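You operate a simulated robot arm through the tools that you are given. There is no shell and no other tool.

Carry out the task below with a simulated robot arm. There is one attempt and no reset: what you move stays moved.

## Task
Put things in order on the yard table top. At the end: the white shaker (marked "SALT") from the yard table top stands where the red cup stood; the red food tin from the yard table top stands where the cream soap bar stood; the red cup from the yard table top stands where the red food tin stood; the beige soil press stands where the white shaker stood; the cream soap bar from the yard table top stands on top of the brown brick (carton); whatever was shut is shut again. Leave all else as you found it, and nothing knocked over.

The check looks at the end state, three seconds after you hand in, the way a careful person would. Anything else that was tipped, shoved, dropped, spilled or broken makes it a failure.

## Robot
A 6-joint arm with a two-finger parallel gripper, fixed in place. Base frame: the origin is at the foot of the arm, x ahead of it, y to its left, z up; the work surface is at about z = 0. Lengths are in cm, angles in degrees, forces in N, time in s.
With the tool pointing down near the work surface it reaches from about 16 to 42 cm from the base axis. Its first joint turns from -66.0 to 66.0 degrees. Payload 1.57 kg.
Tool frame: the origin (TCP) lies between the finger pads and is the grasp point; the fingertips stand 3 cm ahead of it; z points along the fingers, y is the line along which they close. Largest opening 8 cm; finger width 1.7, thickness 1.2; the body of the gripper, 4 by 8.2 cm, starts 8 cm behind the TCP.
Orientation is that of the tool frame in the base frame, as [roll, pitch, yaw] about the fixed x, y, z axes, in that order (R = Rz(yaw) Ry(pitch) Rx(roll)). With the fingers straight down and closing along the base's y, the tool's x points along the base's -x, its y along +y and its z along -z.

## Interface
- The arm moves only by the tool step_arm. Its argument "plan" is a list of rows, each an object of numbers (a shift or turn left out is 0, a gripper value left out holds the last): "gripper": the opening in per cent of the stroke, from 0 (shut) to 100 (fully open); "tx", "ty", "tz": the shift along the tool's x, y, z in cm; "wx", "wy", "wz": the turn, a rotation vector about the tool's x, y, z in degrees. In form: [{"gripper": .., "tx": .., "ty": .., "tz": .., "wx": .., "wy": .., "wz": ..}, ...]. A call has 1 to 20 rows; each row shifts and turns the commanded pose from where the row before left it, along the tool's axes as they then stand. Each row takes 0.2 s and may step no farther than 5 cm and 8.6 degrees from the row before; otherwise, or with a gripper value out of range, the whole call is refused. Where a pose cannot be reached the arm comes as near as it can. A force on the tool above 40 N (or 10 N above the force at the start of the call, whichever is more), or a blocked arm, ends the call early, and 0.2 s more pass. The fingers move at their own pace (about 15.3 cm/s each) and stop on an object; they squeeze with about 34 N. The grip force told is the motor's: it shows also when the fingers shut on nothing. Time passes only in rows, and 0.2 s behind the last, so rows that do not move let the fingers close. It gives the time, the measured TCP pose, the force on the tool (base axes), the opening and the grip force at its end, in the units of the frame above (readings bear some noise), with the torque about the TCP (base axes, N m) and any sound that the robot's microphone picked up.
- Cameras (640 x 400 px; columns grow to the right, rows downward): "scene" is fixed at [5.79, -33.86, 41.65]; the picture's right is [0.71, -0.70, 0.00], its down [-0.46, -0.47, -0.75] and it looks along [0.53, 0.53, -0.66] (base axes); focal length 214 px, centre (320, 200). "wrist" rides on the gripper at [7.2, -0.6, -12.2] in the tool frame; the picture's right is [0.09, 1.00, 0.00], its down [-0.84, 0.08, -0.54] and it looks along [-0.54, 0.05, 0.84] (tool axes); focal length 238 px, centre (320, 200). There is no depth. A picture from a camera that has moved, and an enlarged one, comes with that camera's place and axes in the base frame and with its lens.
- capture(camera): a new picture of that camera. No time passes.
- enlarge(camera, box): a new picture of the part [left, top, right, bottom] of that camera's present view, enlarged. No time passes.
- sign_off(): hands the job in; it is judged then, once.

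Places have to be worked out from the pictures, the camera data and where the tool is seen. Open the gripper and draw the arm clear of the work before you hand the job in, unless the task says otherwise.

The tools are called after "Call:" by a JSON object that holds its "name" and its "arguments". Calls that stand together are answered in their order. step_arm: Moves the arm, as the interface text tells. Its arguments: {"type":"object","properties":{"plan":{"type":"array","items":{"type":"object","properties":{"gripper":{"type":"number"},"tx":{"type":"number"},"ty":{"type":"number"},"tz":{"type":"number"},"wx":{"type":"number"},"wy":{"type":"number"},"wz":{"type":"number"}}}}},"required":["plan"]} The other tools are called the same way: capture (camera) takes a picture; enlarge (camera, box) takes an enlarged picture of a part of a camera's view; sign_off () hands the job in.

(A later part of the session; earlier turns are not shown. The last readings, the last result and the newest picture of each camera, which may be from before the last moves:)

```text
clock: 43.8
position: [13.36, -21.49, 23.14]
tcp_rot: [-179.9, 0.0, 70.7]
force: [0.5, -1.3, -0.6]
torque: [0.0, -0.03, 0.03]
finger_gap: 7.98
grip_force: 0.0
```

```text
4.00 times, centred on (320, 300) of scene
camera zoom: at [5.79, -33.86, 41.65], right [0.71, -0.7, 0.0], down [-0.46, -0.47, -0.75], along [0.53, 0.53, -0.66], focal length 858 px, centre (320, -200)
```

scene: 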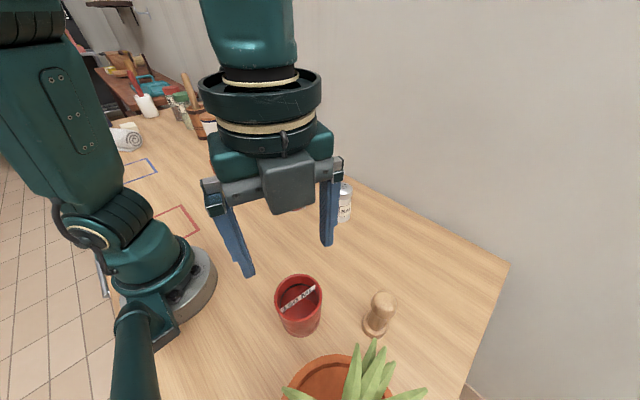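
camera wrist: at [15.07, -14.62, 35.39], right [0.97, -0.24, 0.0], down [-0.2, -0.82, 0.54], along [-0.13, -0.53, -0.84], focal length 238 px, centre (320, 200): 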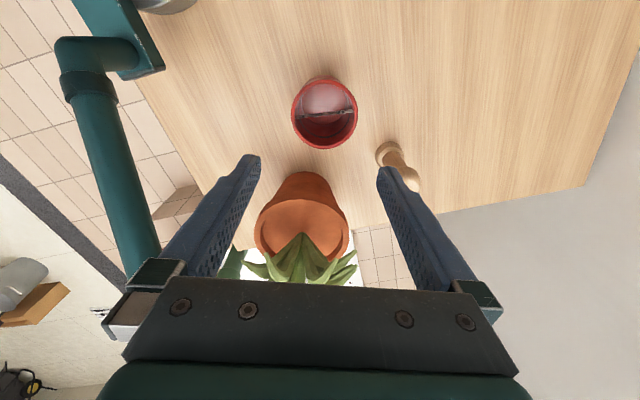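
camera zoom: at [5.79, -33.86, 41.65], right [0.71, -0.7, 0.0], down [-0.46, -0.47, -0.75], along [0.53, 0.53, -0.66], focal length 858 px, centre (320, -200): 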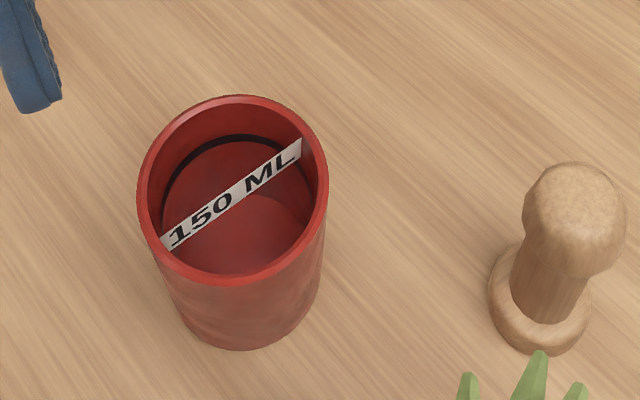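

The cup rim measures about 7.35 cm in diameter and 8.3 cm high, centred near (14.0, -20.8), and there appears to be liquid inside. I'm aligning carefully and going down to just above the rim for re-measurement.

Call:
{"name": "step_arm", "arguments": {"plan": [{"tx": 1.0, "ty": 0.45}, {"tz": 3}, {"tz": 3}, {"tz": 3}, {"tz": 1.1}, {}]}}

Call:
{"name": "capture", "arguments": {"camera": "wrist"}}

Call:
{"name": "enlarge", "arguments": {"camera": "wrist", "box": [220, 80, 420, 205]}}

Call:
{"name": "enlarge", "arguments": {"camera": "scene", "box": [200, 220, 400, 345]}}

```text
clock: 45.2
position: [14.01, -20.82, 12.95]
tcp_rot: [-179.9, 0.1, 70.7]
force: [0.1, 0.9, 0.6]
torque: [0.0, 0.0, -0.02]
finger_gap: 7.96
grip_force: 0.0
```

```text
taken
camera wrist: at [15.8, -13.87, 25.24], right [0.97, -0.24, 0.0], down [-0.2, -0.82, 0.54], along [-0.13, -0.53, -0.84], focal length 238 px, centre (320, 200)
```

wrist: 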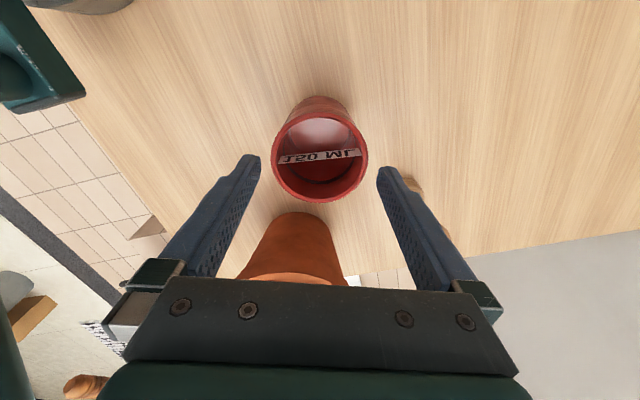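

```text
3.20 times, centred on (320, 142) of wrist
camera zoom: at [15.8, -13.87, 25.24], right [0.97, -0.24, 0.0], down [-0.2, -0.82, 0.54], along [-0.13, -0.53, -0.84], focal length 763 px, centre (320, 384)
```

zoom: 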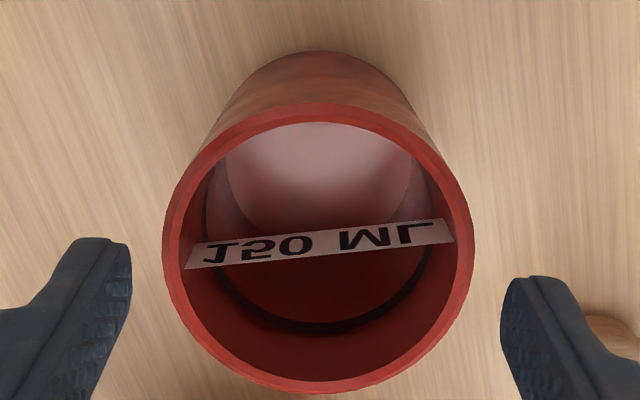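

```text
3.20 times, centred on (300, 282) of scene
camera zoom: at [5.79, -33.86, 41.65], right [0.71, -0.7, 0.0], down [-0.46, -0.47, -0.75], along [0.53, 0.53, -0.66], focal length 686 px, centre (384, -64)
```

zoom: 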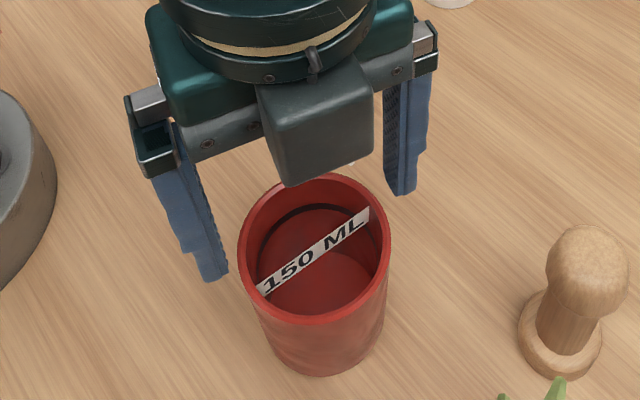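

The rim is centred laterally to within about 0.05 cm, with about 0.3 cm of clearance on each side. I'm descending slowly around the rim.

Call:
{"name": "step_arm", "arguments": {"plan": [{"tx": 0.15, "tz": 1}, {"tz": 1}, {"tz": 0.8}, {"tz": 0.8}, {"tz": 0.8}, {}]}}

Call:
{"name": "capture", "arguments": {"camera": "wrist"}}

Call:
{"name": "enlarge", "arguments": {"camera": "scene", "box": [200, 220, 400, 345]}}

```text
clock: 46.6
position: [14.18, -20.7, 8.63]
tcp_rot: [-180.0, 0.0, 70.7]
force: [-0.2, -0.7, -0.1]
torque: [0.01, 0.02, 0.0]
finger_gap: 8.0
grip_force: 0.1
```

```text
taken
camera wrist: at [15.86, -13.73, 20.86], right [0.97, -0.24, 0.0], down [-0.2, -0.82, 0.54], along [-0.13, -0.53, -0.84], focal length 238 px, centre (320, 200)
```

wrist: 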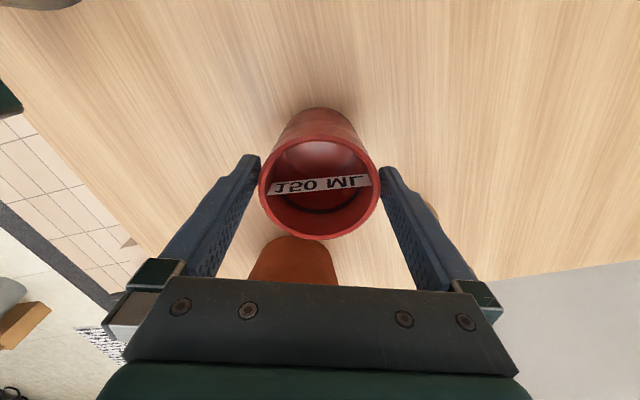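

```text
3.20 times, centred on (300, 282) of scene
camera zoom: at [5.79, -33.86, 41.65], right [0.71, -0.7, 0.0], down [-0.46, -0.47, -0.75], along [0.53, 0.53, -0.66], focal length 686 px, centre (384, -64)
```

zoom: 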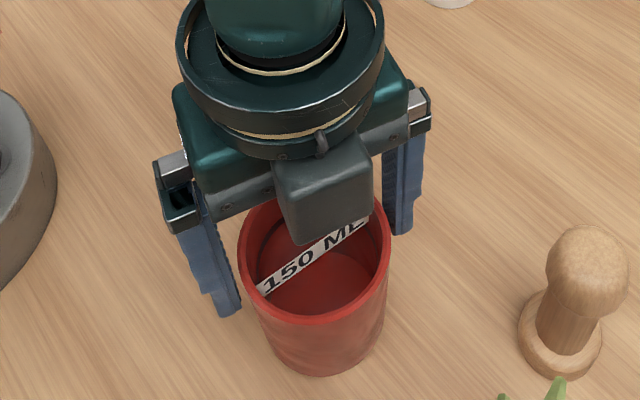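

The fingers straddle the rim with even gaps. I'm lowering another 1.3 cm and then closing.

Call:
{"name": "step_arm", "arguments": {"plan": [{"tz": 0.7}, {"tz": 0.6}, {}, {"gripper": 0}, {"gripper": 0}, {"gripper": 0}, {"gripper": 0}]}}

Call:
{"name": "capture", "arguments": {"camera": "wrist"}}

Call:
{"name": "enlarge", "arguments": {"camera": "scene", "box": [200, 220, 400, 345]}}

```text
clock: 48.2
position: [14.29, -20.63, 7.41]
tcp_rot: [180.0, 0.0, 70.8]
force: [-0.4, -0.1, 0.2]
torque: [-0.04, -0.01, 0.0]
finger_gap: 7.39
grip_force: 34.1
```

```text
taken
camera wrist: at [15.9, -13.73, 19.61], right [0.97, -0.24, 0.0], down [-0.2, -0.82, 0.54], along [-0.13, -0.53, -0.84], focal length 238 px, centre (320, 200)
```

wrist: 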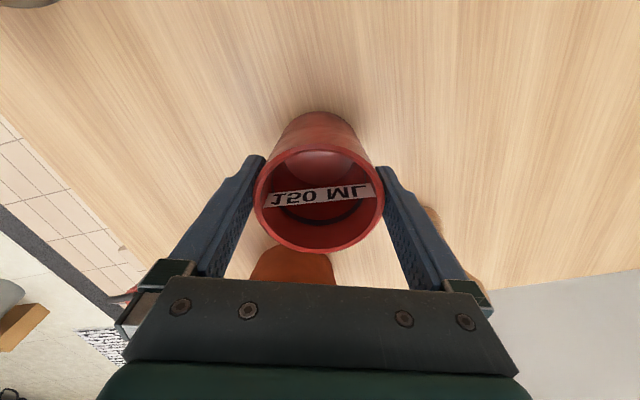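

```text
3.20 times, centred on (300, 282) of scene
camera zoom: at [5.79, -33.86, 41.65], right [0.71, -0.7, 0.0], down [-0.46, -0.47, -0.75], along [0.53, 0.53, -0.66], focal length 686 px, centre (384, -64)
```

zoom: 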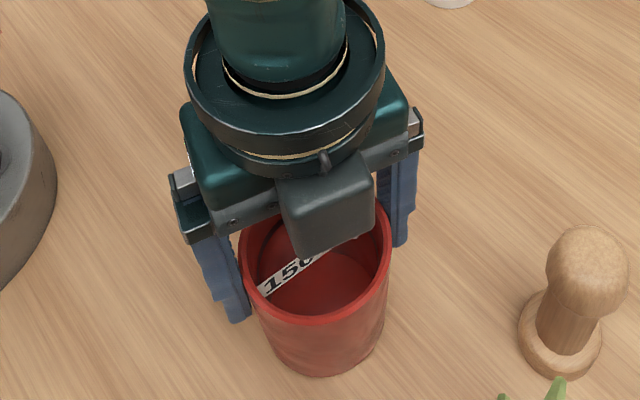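

The cup is gripped at its rim with its centre at about (14.1, -20.7). I'm lifting gently first to check that it hangs straight.

Call:
{"name": "step_arm", "arguments": {"plan": [{"tz": -0.2}, {"tz": -0.4}, {"tz": -0.8}, {"tz": -1.0}, {"tz": -1.0}, {"tz": -1.0}, {"tz": -0.8}, {"tz": -0.5}, {"tz": -0.3}, {}]}}

Call:
{"name": "capture", "arguments": {"camera": "wrist"}}

Call:
{"name": "enlarge", "arguments": {"camera": "scene", "box": [200, 220, 400, 345]}}

```text
clock: 50.4
position: [14.21, -20.77, 13.35]
tcp_rot: [179.9, 0.1, 70.8]
force: [0.0, 0.5, -1.6]
torque: [0.0, -0.01, -0.02]
finger_gap: 7.35
grip_force: 34.9
```

```text
taken
camera wrist: at [15.89, -13.71, 25.57], right [0.97, -0.24, 0.0], down [-0.2, -0.82, 0.54], along [-0.13, -0.53, -0.84], focal length 238 px, centre (320, 200)
```

wrist: 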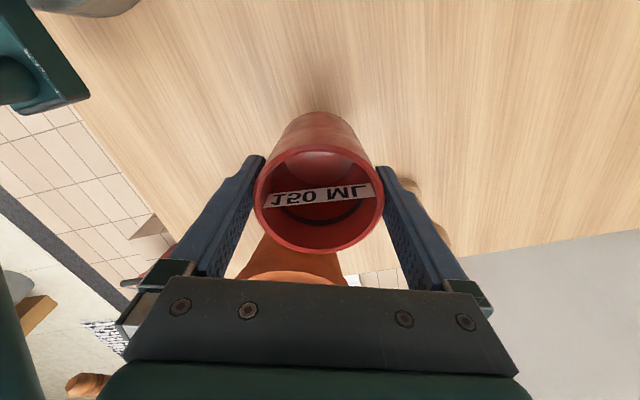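

```text
3.20 times, centred on (300, 282) of scene
camera zoom: at [5.79, -33.86, 41.65], right [0.71, -0.7, 0.0], down [-0.46, -0.47, -0.75], along [0.53, 0.53, -0.66], focal length 686 px, centre (384, -64)
```

zoom: 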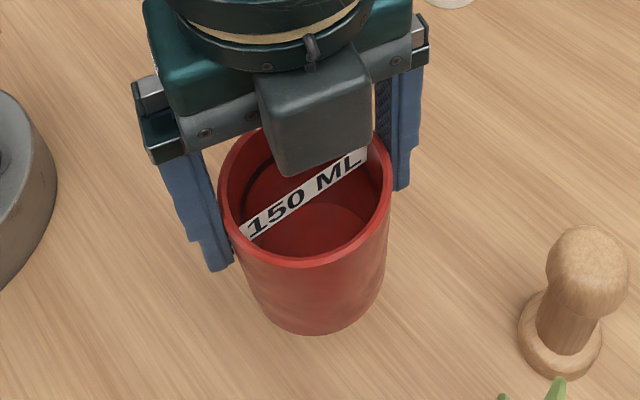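

The cup is lifted straight, with the same appearance in the wrist view and no tilt. I'm carrying it slowly to the tin's former spot at (29.8, -19.0).

Call:
{"name": "step_arm", "arguments": {"plan": [{"tx": 0.172, "ty": 0.361}, {"tx": 0.345, "ty": 0.722}, {"tx": 0.518, "ty": 1.083}, {"tx": 0.69, "ty": 1.444}, {"tx": 0.69, "ty": 1.444}, {"tx": 0.69, "ty": 1.444}, {"tx": 0.69, "ty": 1.444}, {"tx": 0.69, "ty": 1.444}, {"tx": 0.69, "ty": 1.444}, {"tx": 0.69, "ty": 1.444}, {"tx": 0.518, "ty": 1.083}, {"tx": 0.259, "ty": 0.542}, {"tx": 0.172, "ty": 0.361}, {}, {}]}}

Call:
{"name": "capture", "arguments": {"camera": "wrist"}}

Call:
{"name": "capture", "arguments": {"camera": "scene"}}

```text
clock: 53.6
position: [29.74, -18.95, 13.37]
tcp_rot: [-180.0, 0.0, 70.7]
force: [0.2, 0.1, -1.3]
torque: [-0.01, -0.01, 0.0]
finger_gap: 7.34
grip_force: 33.8
```

```text
taken
camera wrist: at [31.57, -12.0, 25.59], right [0.97, -0.24, 0.0], down [-0.2, -0.82, 0.54], along [-0.13, -0.53, -0.84], focal length 238 px, centre (320, 200)
```

wrist: 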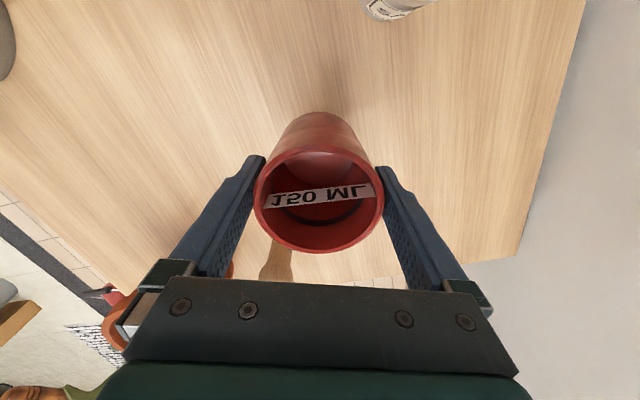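

```text
taken
```

scene: 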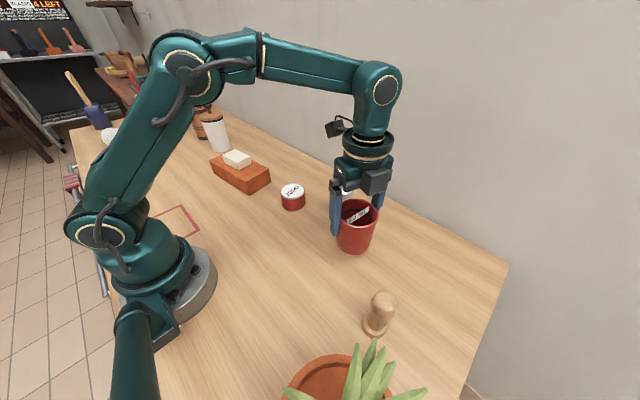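

The cup is now above the tin's former spot. I'm lowering gently.

Call:
{"name": "step_arm", "arguments": {"plan": [{"tz": 0.3}, {"tz": 0.7}, {"tz": 1.0}, {"tz": 1.0}, {"tz": 1.0}, {"tz": 0.8}, {"tz": 0.5}, {"tz": 0.3}, {}]}}

Call:
{"name": "enlarge", "arguments": {"camera": "scene", "box": [280, 160, 440, 260]}}

```text
clock: 55.6
position: [29.81, -18.95, 7.69]
tcp_rot: [180.0, 0.0, 70.8]
force: [0.9, 0.0, -2.1]
torque: [0.0, 0.03, -0.01]
finger_gap: 7.32
grip_force: 34.4
```

```text
4.00 times, centred on (360, 210) of scene
camera zoom: at [5.79, -33.86, 41.65], right [0.71, -0.7, 0.0], down [-0.46, -0.47, -0.75], along [0.53, 0.53, -0.66], focal length 858 px, centre (160, 160)
```

zoom: 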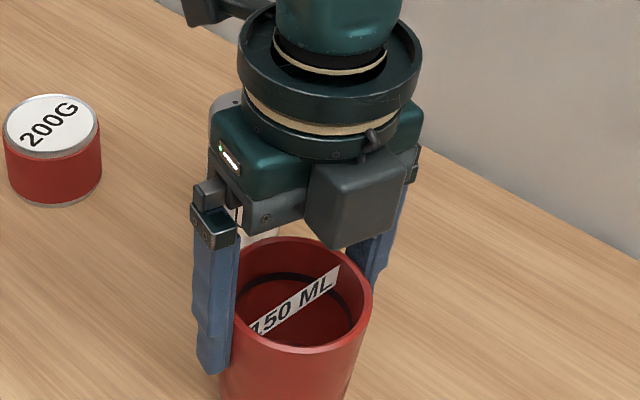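

The cup is just above the surface. I'm lowering in fine steps until contact.

Call:
{"name": "step_arm", "arguments": {"plan": [{"tz": 0.12}, {"tz": 0.1}, {}]}}

```text
clock: 56.4
position: [29.82, -18.86, 7.58]
tcp_rot: [-179.9, -0.1, 70.7]
force: [0.9, 0.2, -1.0]
torque: [0.0, -0.03, -0.01]
finger_gap: 7.34
grip_force: 34.3
```

Call:
{"name": "step_arm", "arguments": {"plan": [{"tz": 0.08}, {"tz": 0.08}, {}]}}

```text
clock: 57.2
position: [29.94, -19.0, 7.52]
tcp_rot: [179.9, 0.0, 70.7]
force: [0.5, -0.2, 0.9]
torque: [0.02, -0.05, 0.02]
finger_gap: 7.31
grip_force: 33.8
```

Call:
{"name": "step_arm", "arguments": {"plan": [{"tz": 0.06}, {}]}}

```text
clock: 57.8
position: [29.88, -18.98, 7.4]
tcp_rot: [179.9, 0.0, 70.7]
force: [-3.2, 2.7, 9.8]
torque: [0.04, -0.02, -0.07]
finger_gap: 7.32
grip_force: 33.7
```

The cup is on the table with 9.8 N of contact. I'm easing slightly, opening fully and rising straight up slowly.

Call:
{"name": "step_arm", "arguments": {"plan": [{"tz": -0.05}, {"gripper": 100}, {}, {}, {"tz": -0.5}, {"tz": -0.8}, {"tz": -1.0}, {"tz": -1.5}, {"tz": -2.5}, {"tz": -3}, {"tz": -3}, {}]}}

Call:
{"name": "capture", "arguments": {"camera": "wrist"}}

Call:
{"name": "capture", "arguments": {"camera": "scene"}}

```text
clock: 60.4
position: [29.85, -18.97, 19.7]
tcp_rot: [-179.9, 0.0, 70.7]
force: [0.3, 0.2, -0.3]
torque: [0.0, -0.02, -0.02]
finger_gap: 7.98
grip_force: 0.0
```

```text
taken
camera wrist: at [31.49, -11.98, 31.97], right [0.97, -0.24, 0.0], down [-0.2, -0.82, 0.54], along [-0.13, -0.53, -0.84], focal length 238 px, centre (320, 200)
```

wrist: 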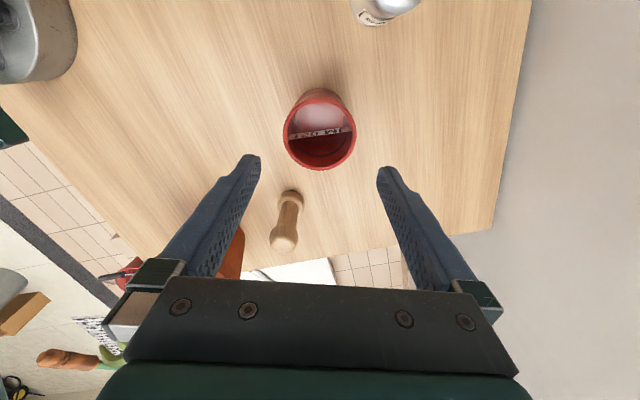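

```text
taken
```

scene: 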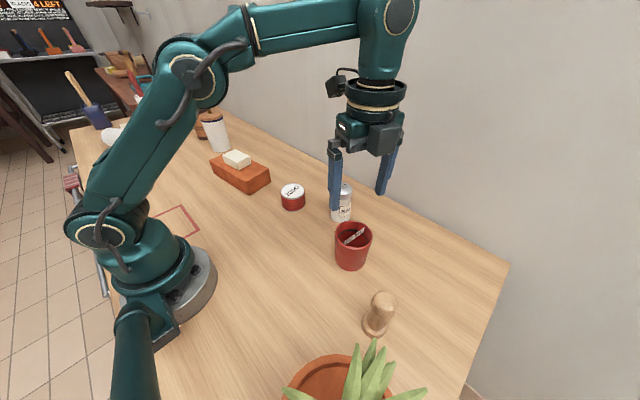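

The cup stands upright at the tin's former spot. Next is the salt shaker near (38, -9.2): I keep the same yaw and move over it at z≈15.5, because reach shrinks higher up.

Call:
{"name": "step_arm", "arguments": {"plan": [{"tx": 2.32, "ty": 0.7, "tz": 0.84}, {"tx": 2.32, "ty": 0.7, "tz": 0.84}, {"tx": 2.32, "ty": 0.7, "tz": 0.84}, {"tx": 2.32, "ty": 0.7, "tz": 0.84}, {"tx": 2.32, "ty": 0.7, "tz": 0.84}, {}]}}

Call:
{"name": "capture", "arguments": {"camera": "wrist"}}

Call:
{"name": "capture", "arguments": {"camera": "scene"}}

```text
clock: 61.8
position: [36.92, -9.14, 15.47]
tcp_rot: [180.0, 0.0, 70.7]
force: [0.1, 0.1, 0.5]
torque: [0.02, -0.06, 0.0]
finger_gap: 8.0
grip_force: 0.0
```

```text
taken
camera wrist: at [38.65, -2.16, 27.69], right [0.97, -0.24, 0.0], down [-0.2, -0.82, 0.54], along [-0.13, -0.53, -0.84], focal length 238 px, centre (320, 200)
```

wrist: 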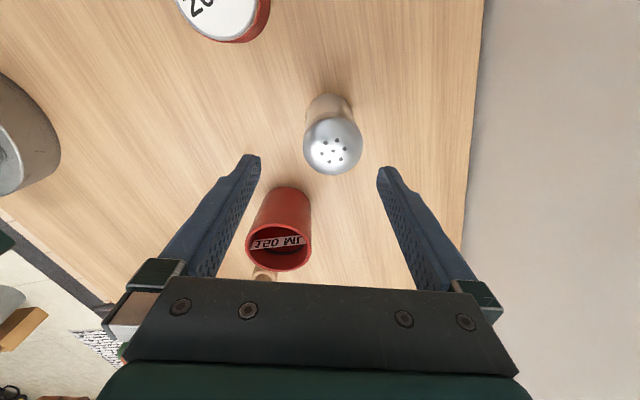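

```text
taken
```

scene: 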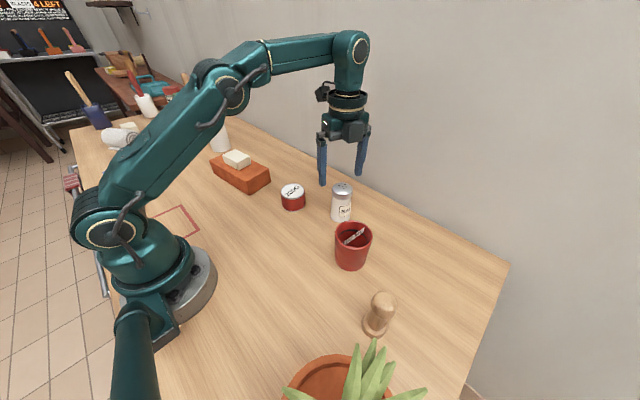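

The shaker axis is near (38.0, -8.95). I'm shifting about 1 cm to centre on it and lowering to just above the cap to verify.

Call:
{"name": "step_arm", "arguments": {"plan": [{"tx": 0.62, "ty": 1.0, "tz": 0.5}, {"tz": 1.0}, {}]}}

Call:
{"name": "capture", "arguments": {"camera": "wrist"}}

Call:
{"name": "enlarge", "arguments": {"camera": "scene", "box": [280, 130, 440, 230]}}

```text
clock: 62.6
position: [38.14, -8.73, 13.97]
tcp_rot: [-180.0, 0.0, 70.7]
force: [-0.9, -0.6, 0.1]
torque: [-0.04, -0.04, 0.02]
finger_gap: 7.97
grip_force: 0.1
```

```text
taken
camera wrist: at [39.79, -1.9, 26.22], right [0.97, -0.24, 0.0], down [-0.2, -0.82, 0.54], along [-0.13, -0.53, -0.84], focal length 238 px, centre (320, 200)
```

wrist: 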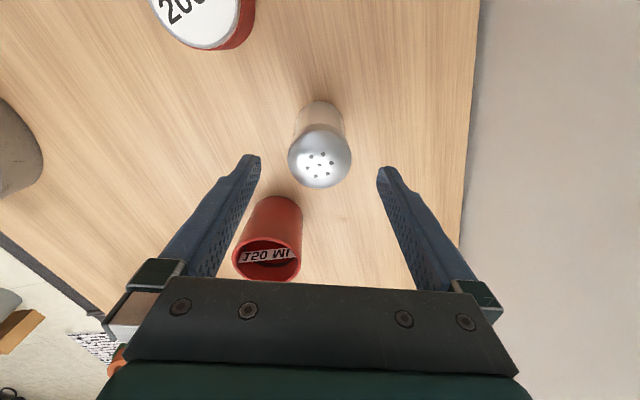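

```text
4.00 times, centred on (360, 180) of scene
camera zoom: at [5.79, -33.86, 41.65], right [0.71, -0.7, 0.0], down [-0.46, -0.47, -0.75], along [0.53, 0.53, -0.66], focal length 858 px, centre (160, 280)
```

zoom: 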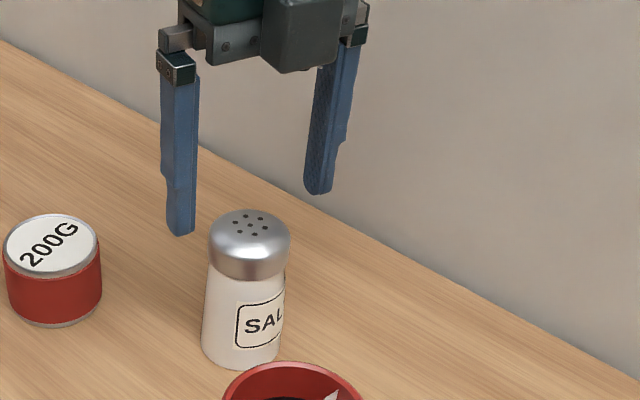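

The cap is centred between the fingers. I'm descending to grip the shaker's body at about z=5.5 and closing.

Call:
{"name": "step_arm", "arguments": {"plan": [{"tz": 1.5}, {"tz": 2}, {"tz": 2}, {"tz": 1.8}, {"tz": 1.0}, {}]}}

Call:
{"name": "capture", "arguments": {"camera": "wrist"}}

Call:
{"name": "enlarge", "arguments": {"camera": "scene", "box": [280, 130, 440, 230]}}

```text
clock: 64.0
position: [38.08, -8.84, 5.72]
tcp_rot: [180.0, 0.1, 70.7]
force: [0.4, 0.0, 0.0]
torque: [0.02, -0.02, -0.02]
finger_gap: 7.99
grip_force: 0.2
```

```text
taken
camera wrist: at [39.78, -1.91, 17.85], right [0.97, -0.24, 0.0], down [-0.2, -0.82, 0.54], along [-0.13, -0.53, -0.84], focal length 238 px, centre (320, 200)
```

wrist: 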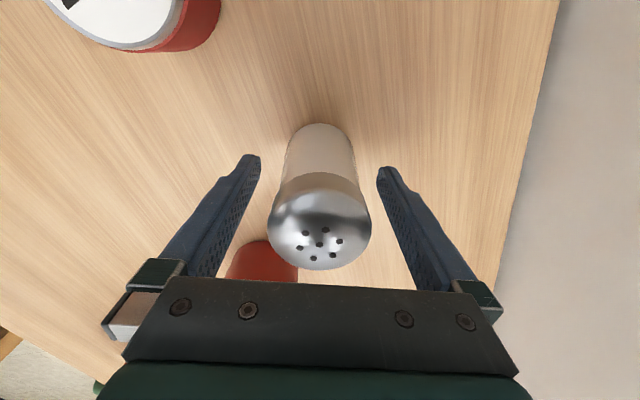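

```text
4.00 times, centred on (360, 180) of scene
camera zoom: at [5.79, -33.86, 41.65], right [0.71, -0.7, 0.0], down [-0.46, -0.47, -0.75], along [0.53, 0.53, -0.66], focal length 858 px, centre (160, 280)
```

zoom: 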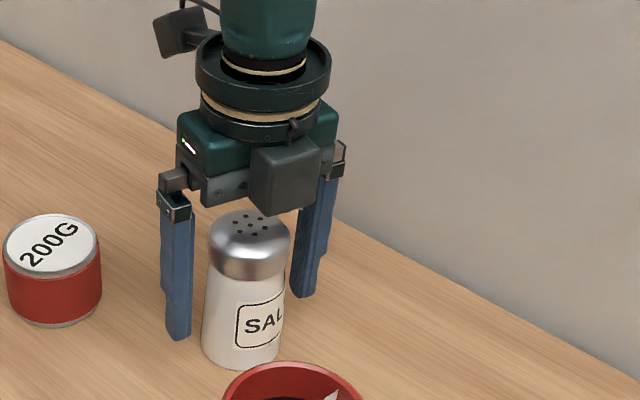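

The shaker is centred, so I'm closing on its body.

Call:
{"name": "step_arm", "arguments": {"plan": [{"gripper": 0}, {"gripper": 0}, {"gripper": 0}, {"gripper": 0}, {}]}}

Call:
{"name": "enlarge", "arguments": {"camera": "scene", "box": [280, 130, 440, 230]}}

Call:
{"name": "capture", "arguments": {"camera": "wrist"}}

```text
clock: 65.2
position: [38.16, -8.83, 5.67]
tcp_rot: [180.0, 0.0, 70.8]
force: [0.1, -0.4, -0.3]
torque: [-0.02, 0.0, -0.02]
finger_gap: 5.03
grip_force: 33.8
```

```text
4.00 times, centred on (360, 180) of scene
camera zoom: at [5.79, -33.86, 41.65], right [0.71, -0.7, 0.0], down [-0.46, -0.47, -0.75], along [0.53, 0.53, -0.66], focal length 858 px, centre (160, 280)
```

zoom: 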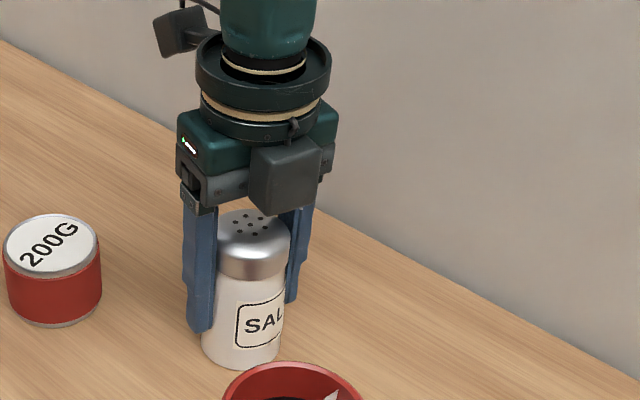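

```text
taken
camera wrist: at [39.79, -1.91, 17.87], right [0.97, -0.24, 0.0], down [-0.2, -0.82, 0.54], along [-0.13, -0.53, -0.84], focal length 238 px, centre (320, 200)
```

wrist: 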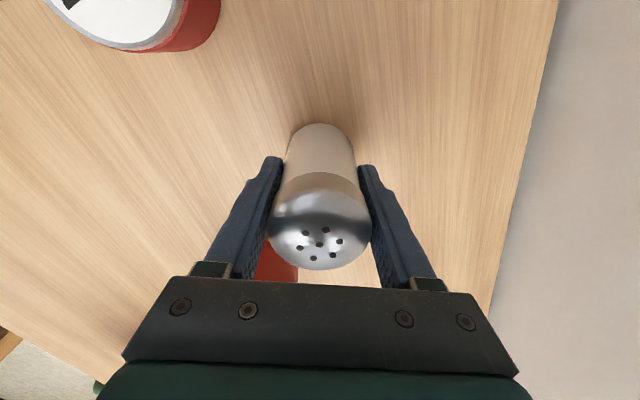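

The shaker is gripped at 5.03 cm and its spot is (38.0, -8.9). I'm lifting, moving inward away from the cup, rising further and travelling to the cup's former spot at (14.1, -20.75).

Call:
{"name": "step_arm", "arguments": {"plan": [{"tz": -0.4}, {"tz": -1.2}, {"tz": -2}, {"tz": -2}, {"tz": -1.4}, {"tx": -0.661, "ty": -1.888}, {"tx": -0.661, "ty": -1.888}, {"tx": -0.661, "ty": -1.888}, {"tx": -0.661, "ty": -1.888}, {"tx": -0.661, "ty": -1.888}, {"tz": -1.8}, {"tz": -1.8}, {"tz": -1.8}, {"tz": -1.1}, {}]}}

Call:
{"name": "capture", "arguments": {"camera": "scene"}}

Call:
{"name": "capture", "arguments": {"camera": "wrist"}}

```text
clock: 68.4
position: [28.03, -8.94, 19.2]
tcp_rot: [-180.0, 0.0, 70.6]
force: [0.1, 0.4, -1.0]
torque: [0.0, 0.02, 0.01]
finger_gap: 5.04
grip_force: 34.8
```

```text
taken
```

scene: 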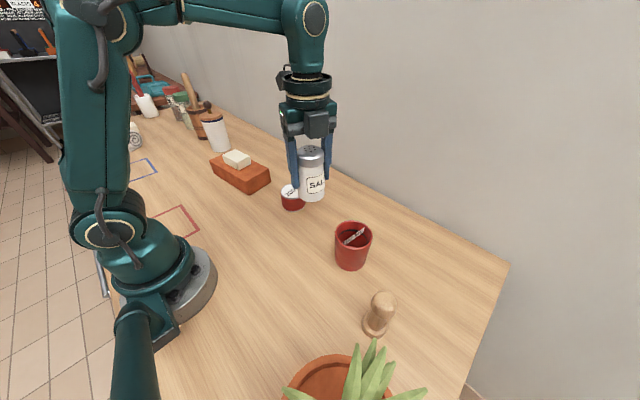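

```text
taken
camera wrist: at [29.77, -1.96, 31.42], right [0.97, -0.24, 0.0], down [-0.2, -0.82, 0.54], along [-0.13, -0.53, -0.84], focal length 238 px, centre (320, 200)
```

wrist: 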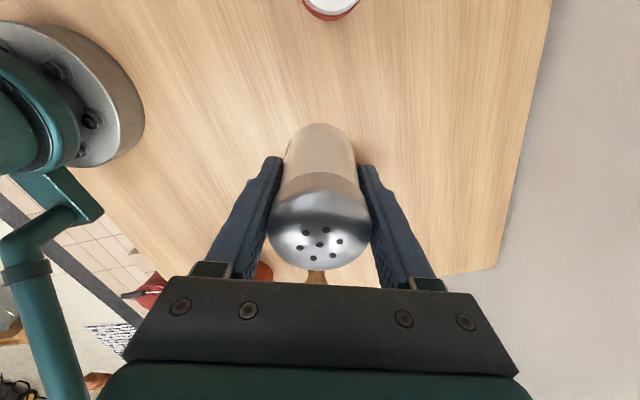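

The shaker is held upright and clear, so I'm travelling to the cup's former spot.

Call:
{"name": "step_arm", "arguments": {"plan": [{"tx": -1.97, "ty": -1.15}, {"tx": -1.97, "ty": -1.15}, {"tx": -1.97, "ty": -1.15}, {"tx": -1.97, "ty": -1.15}, {"tx": -1.97, "ty": -1.15}, {"tx": -1.97, "ty": -1.15}, {"tx": -1.97, "ty": -1.15}, {"tx": -1.97, "ty": -1.15}, {}, {"tz": 2.5}, {"tz": 3}, {"tz": 3}, {"tz": 2.5}, {"tz": 1.5}, {}]}}

Call:
{"name": "capture", "arguments": {"camera": "wrist"}}

Call:
{"name": "enlarge", "arguments": {"camera": "scene", "box": [220, 200, 440, 337]}}

```text
clock: 71.6
position: [14.09, -20.69, 6.53]
tcp_rot: [-179.9, -0.1, 70.8]
force: [-1.2, 0.0, -1.9]
torque: [-0.02, 0.01, 0.04]
finger_gap: 5.01
grip_force: 34.1
```

```text
taken
camera wrist: at [15.89, -13.75, 18.82], right [0.97, -0.24, 0.0], down [-0.2, -0.82, 0.54], along [-0.13, -0.53, -0.84], focal length 238 px, centre (320, 200)
```

wrist: 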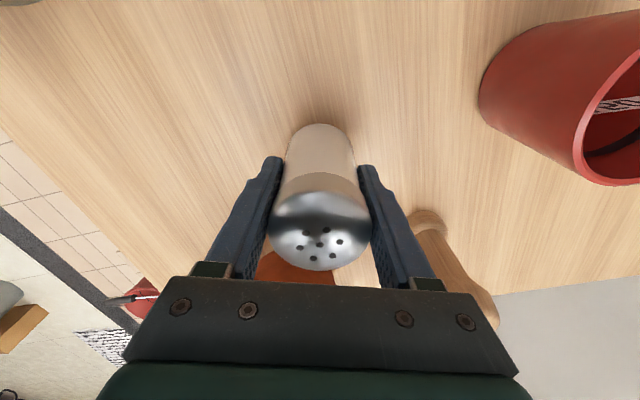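

```text
2.91 times, centred on (330, 268) of scene
camera zoom: at [5.79, -33.86, 41.65], right [0.71, -0.7, 0.0], down [-0.46, -0.47, -0.75], along [0.53, 0.53, -0.66], focal length 624 px, centre (291, 1)
```

zoom: 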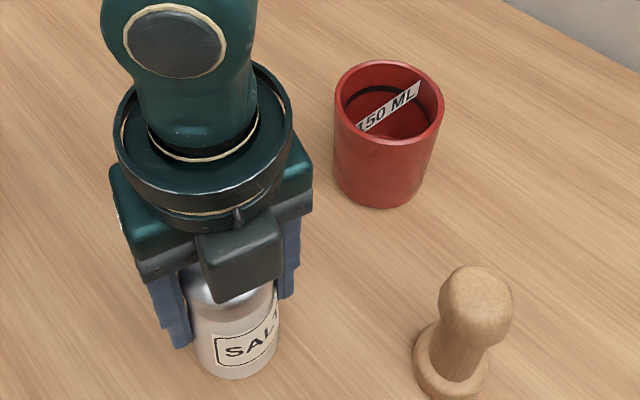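

The shaker is above the cup's old spot with roughly 0.9 cm to go. I'm lowering gently.

Call:
{"name": "step_arm", "arguments": {"plan": [{"tz": 0.3}, {"tz": 0.2}, {"tz": 0.12}, {}]}}

```text
clock: 72.6
position: [14.22, -20.79, 6.01]
tcp_rot: [-180.0, 0.0, 70.7]
force: [0.0, -0.5, -1.8]
torque: [-0.01, -0.02, -0.01]
finger_gap: 5.0
grip_force: 33.9
```

Call:
{"name": "step_arm", "arguments": {"plan": [{"tz": 0.12}, {"tz": 0.1}, {}]}}

```text
clock: 73.4
position: [14.17, -20.82, 5.8]
tcp_rot: [-180.0, 0.0, 70.7]
force: [-0.3, 1.2, -1.8]
torque: [0.03, 0.0, -0.05]
finger_gap: 5.01
grip_force: 34.4
```

Call:
{"name": "step_arm", "arguments": {"plan": [{"tz": 0.07}, {"tz": 0.06}, {}]}}

```text
clock: 74.2
position: [14.14, -20.77, 5.75]
tcp_rot: [-179.9, 0.0, 70.7]
force: [-0.4, 0.1, -0.9]
torque: [-0.01, 0.03, -0.03]
finger_gap: 5.01
grip_force: 34.2
```

Call:
{"name": "step_arm", "arguments": {"plan": [{"tz": 0.07}, {}]}}

```text
clock: 74.8
position: [14.16, -20.83, 5.55]
tcp_rot: [180.0, -0.1, 70.7]
force: [-1.1, 2.3, 7.1]
torque: [0.02, 0.01, 0.06]
finger_gap: 4.99
grip_force: 33.5
```

The shaker has touched down at 7 N. I'm easing, opening and rising clear.

Call:
{"name": "step_arm", "arguments": {"plan": [{"tz": -0.04}, {"gripper": 80}, {"gripper": 100}, {}, {"tz": -0.5}, {"tz": -1.5}, {"tz": -2.5}, {"tz": -3}, {"tz": -3}, {"tz": -3}, {"tz": -1.5}, {}]}}

Call:
{"name": "capture", "arguments": {"camera": "wrist"}}

Call:
{"name": "capture", "arguments": {"camera": "scene"}}

```text
clock: 77.4
position: [14.2, -20.78, 20.71]
tcp_rot: [-180.0, 0.0, 70.7]
force: [-1.7, 0.9, 0.2]
torque: [0.01, 0.02, -0.02]
finger_gap: 8.0
grip_force: 0.0
```

```text
taken
camera wrist: at [15.94, -13.78, 32.99], right [0.97, -0.24, 0.0], down [-0.2, -0.82, 0.54], along [-0.13, -0.53, -0.84], focal length 238 px, centre (320, 200)
```

wrist: 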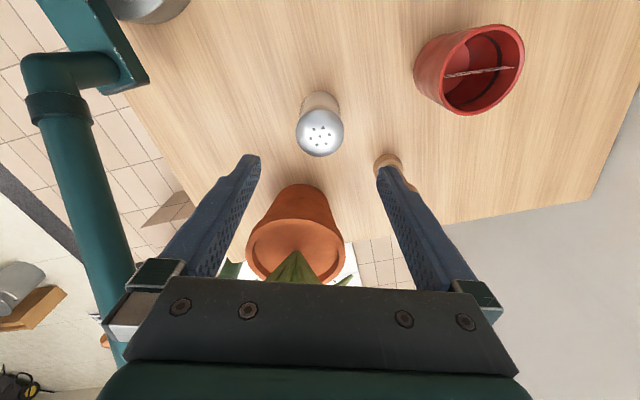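

```text
taken
```

scene: 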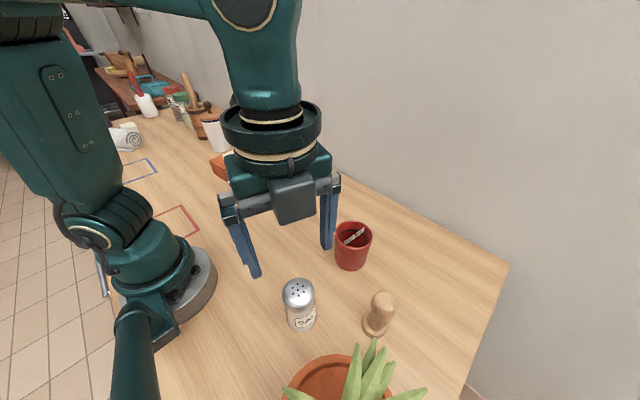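

The salt shaker now stands at the cup's former spot. Next is the beige press near (22.3, -31.0): I'm moving above it at the same yaw.

Call:
{"name": "step_arm", "arguments": {"plan": [{"tx": -1.39, "ty": 2.2, "tz": 0.5}, {"tx": -1.39, "ty": 2.2, "tz": 0.9}, {"tx": -1.39, "ty": 2.2, "tz": 0.9}, {"tx": -1.39, "ty": 2.2, "tz": 0.9}, {"tx": -1.39, "ty": 2.2, "tz": 0.9}, {}]}}

Call:
{"name": "capture", "arguments": {"camera": "wrist"}}

Call:
{"name": "capture", "arguments": {"camera": "scene"}}

```text
clock: 78.8
position: [22.23, -30.84, 16.57]
tcp_rot: [-179.8, -0.1, 70.7]
force: [0.9, 0.2, 0.2]
torque: [-0.02, -0.02, 0.02]
finger_gap: 8.01
grip_force: 0.1
```

```text
taken
camera wrist: at [23.97, -23.92, 28.81], right [0.97, -0.24, 0.0], down [-0.2, -0.82, 0.54], along [-0.13, -0.52, -0.84], focal length 238 px, centre (320, 200)
```

wrist: 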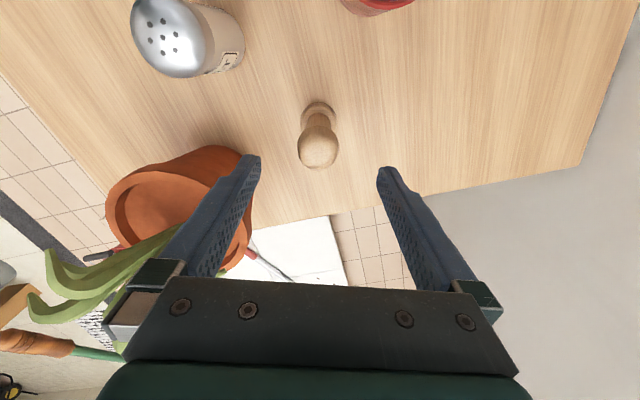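

```text
taken
```

scene: 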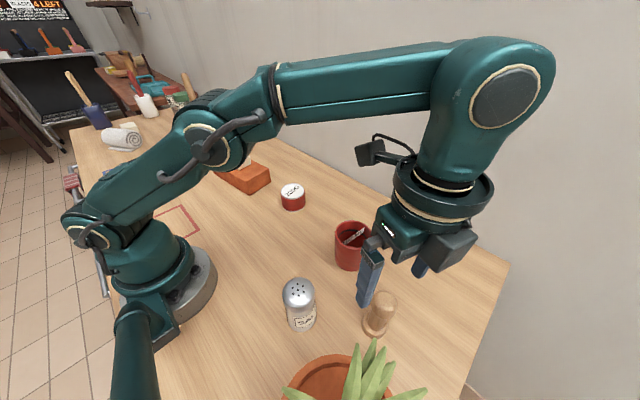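

The press is below the gripper, and I need to check the plant's leaves against the left finger's path before descending. I'm enlarging both views.

Call:
{"name": "enlarge", "arguments": {"camera": "wrist", "box": [20, 130, 340, 330]}}

Call:
{"name": "enlarge", "arguments": {"camera": "wrist", "box": [260, 80, 380, 155]}}

Call:
{"name": "enlarge", "arguments": {"camera": "scene", "box": [270, 230, 510, 380]}}

Call:
{"name": "enlarge", "arguments": {"camera": "scene", "box": [260, 300, 440, 400]}}

```text
2.00 times, centred on (180, 230) of wrist
camera zoom: at [23.97, -23.92, 28.81], right [0.97, -0.24, 0.0], down [-0.2, -0.82, 0.54], along [-0.13, -0.52, -0.84], focal length 477 px, centre (600, 140)
```

zoom: 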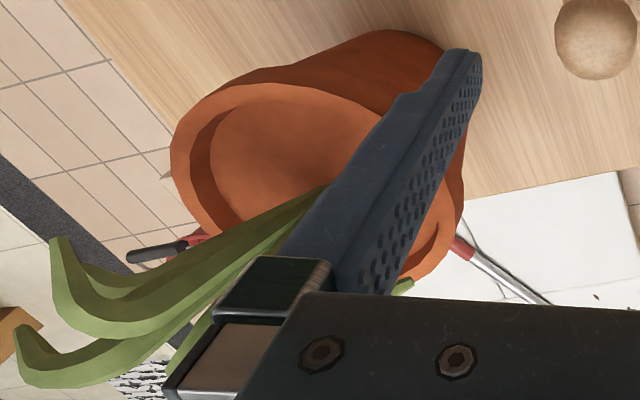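

```text
5.33 times, centred on (320, 118) of wrist
camera zoom: at [23.97, -23.92, 28.81], right [0.97, -0.24, 0.0], down [-0.2, -0.82, 0.54], along [-0.13, -0.52, -0.84], focal length 1271 px, centre (320, 640)
```

zoom: 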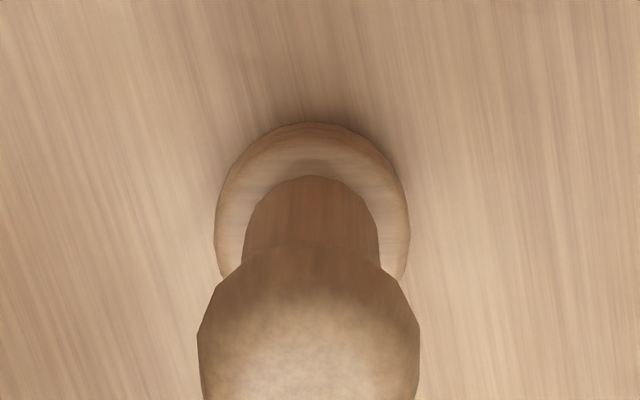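

```text
2.67 times, centred on (390, 305) of scene
camera zoom: at [5.79, -33.86, 41.65], right [0.71, -0.7, 0.0], down [-0.46, -0.47, -0.75], along [0.53, 0.53, -0.66], focal length 572 px, centre (133, -80)
```

zoom: 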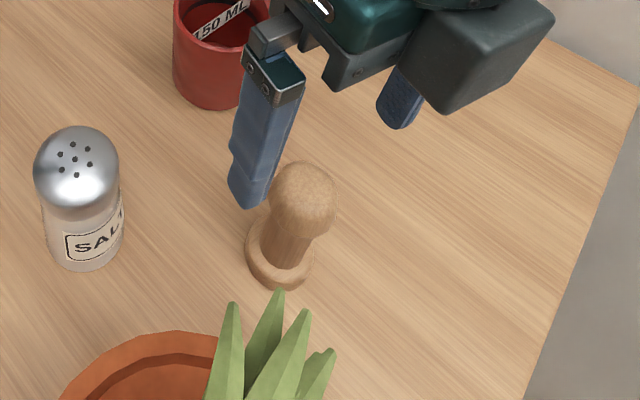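

```text
3.56 times, centred on (350, 350) of scene
camera zoom: at [5.79, -33.86, 41.65], right [0.71, -0.7, 0.0], down [-0.46, -0.47, -0.75], along [0.53, 0.53, -0.66], focal length 763 px, centre (213, -333)
```

zoom: 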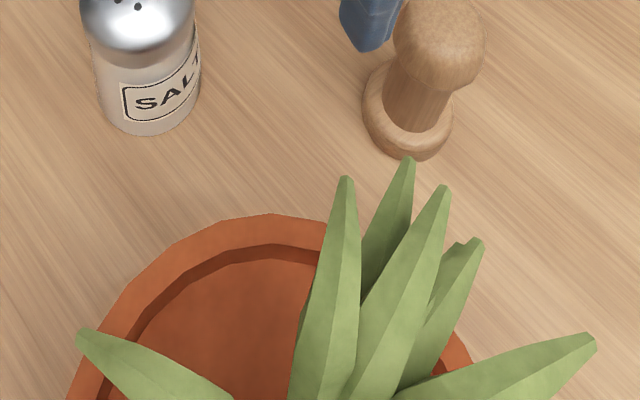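

The leaves stay at least 3 cm outside the gripper's path. The press axis is near (22.05, -30.95) with its head centre near z≈8.4, so I'm nudging 0.15 cm and descending to take it by the head.

Call:
{"name": "step_arm", "arguments": {"plan": [{"ty": -0.15, "tz": 1}, {"tz": 1.5}, {"tz": 1}, {}]}}

Call:
{"name": "capture", "arguments": {"camera": "wrist"}}

Call:
{"name": "enlarge", "arguments": {"camera": "scene", "box": [290, 240, 450, 340]}}

```text
clock: 79.8
position: [22.24, -30.79, 13.11]
tcp_rot: [-180.0, 0.0, 70.7]
force: [-0.5, -0.2, 0.0]
torque: [-0.01, 0.0, 0.01]
finger_gap: 7.98
grip_force: 0.1
```

```text
taken
camera wrist: at [23.9, -23.86, 25.32], right [0.97, -0.24, 0.0], down [-0.2, -0.82, 0.54], along [-0.13, -0.53, -0.84], focal length 238 px, centre (320, 200)
```

wrist: 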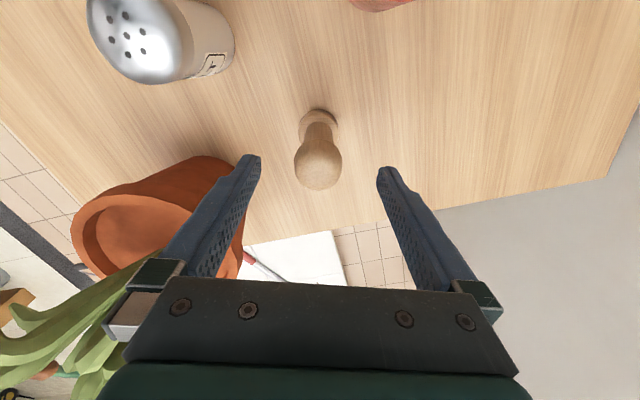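

```text
4.00 times, centred on (370, 290) of scene
camera zoom: at [5.79, -33.86, 41.65], right [0.71, -0.7, 0.0], down [-0.46, -0.47, -0.75], along [0.53, 0.53, -0.66], focal length 858 px, centre (120, -160)
```

zoom: 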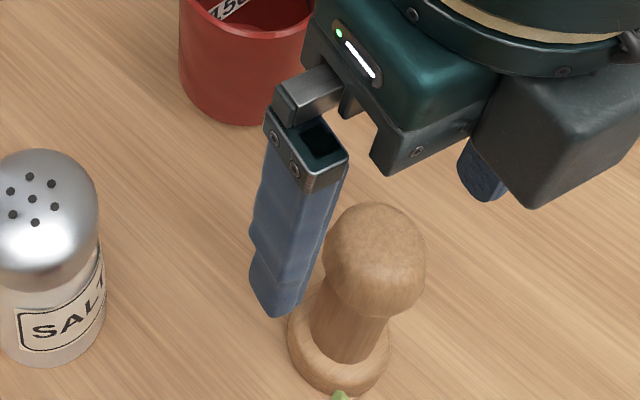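

The head is centred in column 318 and there are no obstacles. I'm descending to the head's middle and closing.

Call:
{"name": "step_arm", "arguments": {"plan": [{"tz": 1.2}, {"tz": 1.2}, {"tz": 1.2}, {"tz": 0.9}, {"tz": 0.5}, {}]}}

Call:
{"name": "capture", "arguments": {"camera": "wrist"}}

Call:
{"name": "enlarge", "arguments": {"camera": "scene", "box": [290, 240, 450, 340]}}

```text
clock: 81.2
position: [22.17, -30.87, 8.12]
tcp_rot: [180.0, 0.0, 70.6]
force: [-0.3, -0.4, -0.5]
torque: [0.03, -0.04, -0.03]
finger_gap: 7.99
grip_force: 0.1
```

```text
taken
camera wrist: at [23.84, -23.94, 20.32], right [0.97, -0.24, 0.0], down [-0.2, -0.82, 0.54], along [-0.13, -0.53, -0.84], focal length 238 px, centre (320, 200)
```

wrist: 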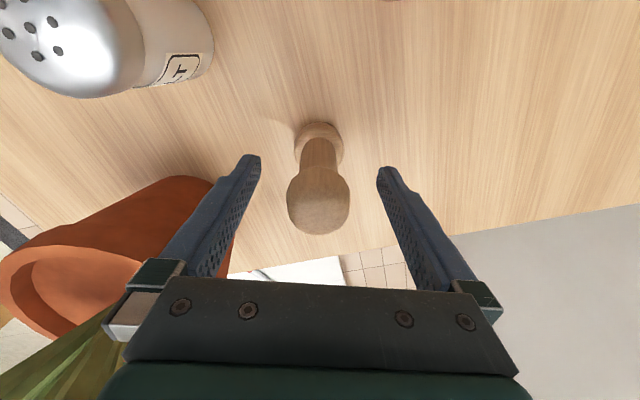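

```text
4.00 times, centred on (370, 290) of scene
camera zoom: at [5.79, -33.86, 41.65], right [0.71, -0.7, 0.0], down [-0.46, -0.47, -0.75], along [0.53, 0.53, -0.66], focal length 858 px, centre (120, -160)
```

zoom: 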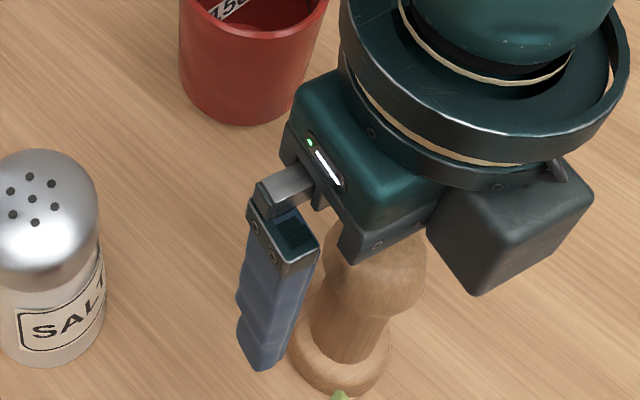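

The press head is centred between the fingers, so I'm closing.

Call:
{"name": "step_arm", "arguments": {"plan": [{"gripper": 0}, {"gripper": 0}, {"gripper": 0}, {"gripper": 0}, {}]}}

Call:
{"name": "capture", "arguments": {"camera": "wrist"}}

Call:
{"name": "enlarge", "arguments": {"camera": "scene", "box": [290, 240, 450, 340]}}

```text
clock: 82.4
position: [22.17, -30.89, 8.0]
tcp_rot: [-180.0, 0.0, 70.8]
force: [-0.8, -0.9, 0.2]
torque: [-0.03, 0.01, 0.01]
finger_gap: 3.6
grip_force: 33.9
```

```text
taken
camera wrist: at [23.85, -23.94, 20.33], right [0.97, -0.24, 0.0], down [-0.2, -0.82, 0.54], along [-0.13, -0.53, -0.84], focal length 238 px, centre (320, 200)
```

wrist: 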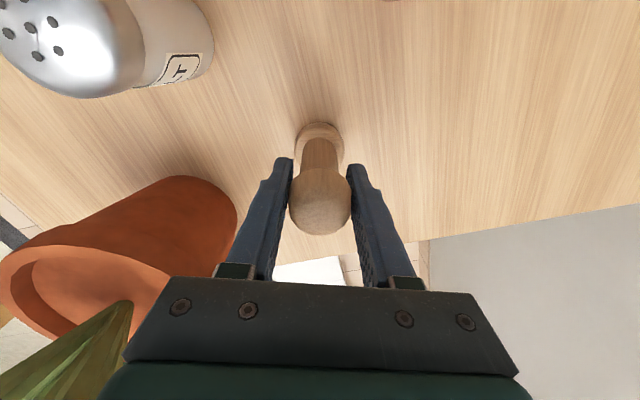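

```text
4.00 times, centred on (370, 290) of scene
camera zoom: at [5.79, -33.86, 41.65], right [0.71, -0.7, 0.0], down [-0.46, -0.47, -0.75], along [0.53, 0.53, -0.66], focal length 858 px, centre (120, -160)
```

zoom: 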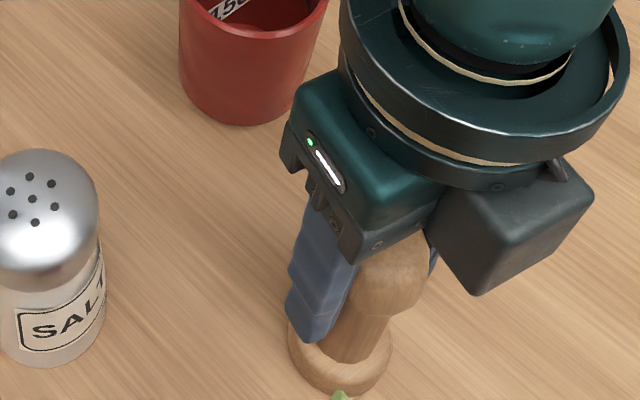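

The press is gripped at 3.6 cm. I'm lifting gently and checking that it hangs straight.

Call:
{"name": "step_arm", "arguments": {"plan": [{"tz": -0.3}, {"tz": -0.7}, {"tz": -1.0}, {"tz": -1.5}, {"tz": -1.5}, {}]}}

Call:
{"name": "capture", "arguments": {"camera": "wrist"}}

Call:
{"name": "enlarge", "arguments": {"camera": "scene", "box": [290, 240, 450, 340]}}

```text
clock: 83.8
position: [22.14, -30.91, 13.17]
tcp_rot: [-179.9, 0.0, 70.7]
force: [0.1, -0.5, -2.0]
torque: [0.03, 0.03, 0.0]
finger_gap: 3.6
grip_force: 33.8
```

```text
taken
camera wrist: at [23.88, -23.94, 25.35], right [0.97, -0.24, 0.0], down [-0.2, -0.82, 0.54], along [-0.13, -0.53, -0.84], focal length 238 px, centre (320, 200)
```

wrist: 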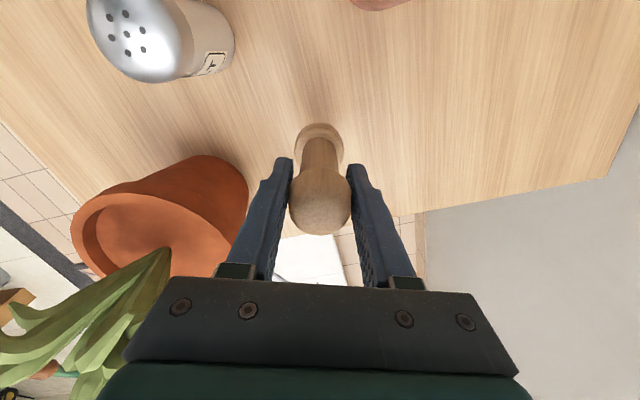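

```text
4.00 times, centred on (370, 290) of scene
camera zoom: at [5.79, -33.86, 41.65], right [0.71, -0.7, 0.0], down [-0.46, -0.47, -0.75], along [0.53, 0.53, -0.66], focal length 858 px, centre (120, -160)
```

zoom: 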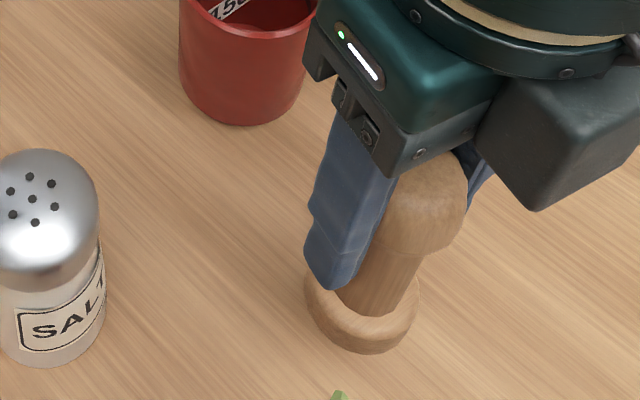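

The press hangs straight, with the same wrist view as before. I'm routing it inward past the cup, high, and toward the shaker's former spot at (38.0, -8.9).

Call:
{"name": "step_arm", "arguments": {"plan": [{"tx": 1.26, "ty": -0.49, "tz": -1.7}, {"tx": 1.26, "ty": -0.49, "tz": -1.7}, {"tx": 1.26, "ty": -0.49, "tz": -1.7}, {"tx": 1.26, "ty": -0.49, "tz": -1.7}, {"tx": 2.195, "ty": 0.026}, {"tx": 2.195, "ty": 0.026}, {"tx": 2.195, "ty": 0.026}, {"tx": 2.195, "ty": 0.026}, {"tx": 2.195, "ty": 0.026}, {"tx": 2.195, "ty": 0.026}, {"tx": 2.195, "ty": 0.026}, {"tx": 2.195, "ty": 0.026}, {}]}}

Call:
{"name": "capture", "arguments": {"camera": "wrist"}}

Call:
{"name": "capture", "arguments": {"camera": "scene"}}

```text
clock: 86.6
position: [27.97, -8.93, 19.99]
tcp_rot: [179.9, -0.1, 70.7]
force: [0.2, -0.7, -1.2]
torque: [0.02, 0.0, 0.02]
finger_gap: 3.61
grip_force: 34.1
```

```text
taken
camera wrist: at [29.72, -2.0, 32.09], right [0.97, -0.24, 0.0], down [-0.2, -0.82, 0.54], along [-0.13, -0.53, -0.84], focal length 238 px, centre (320, 200)
```

wrist: 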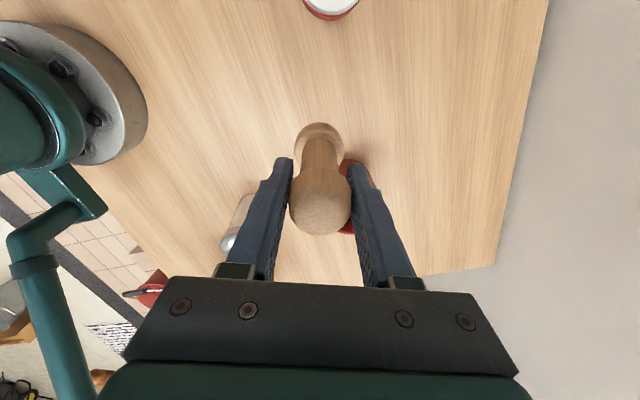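

```text
taken
```

scene: 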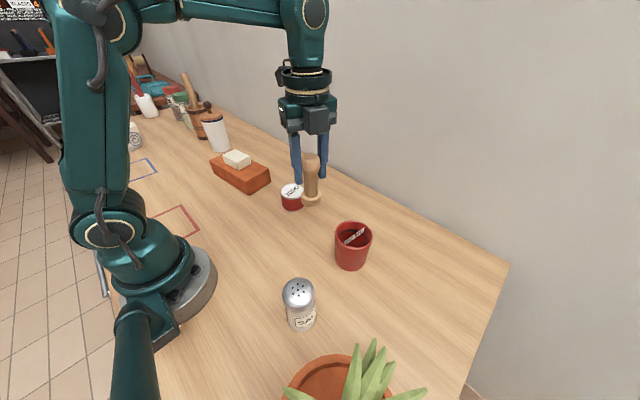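

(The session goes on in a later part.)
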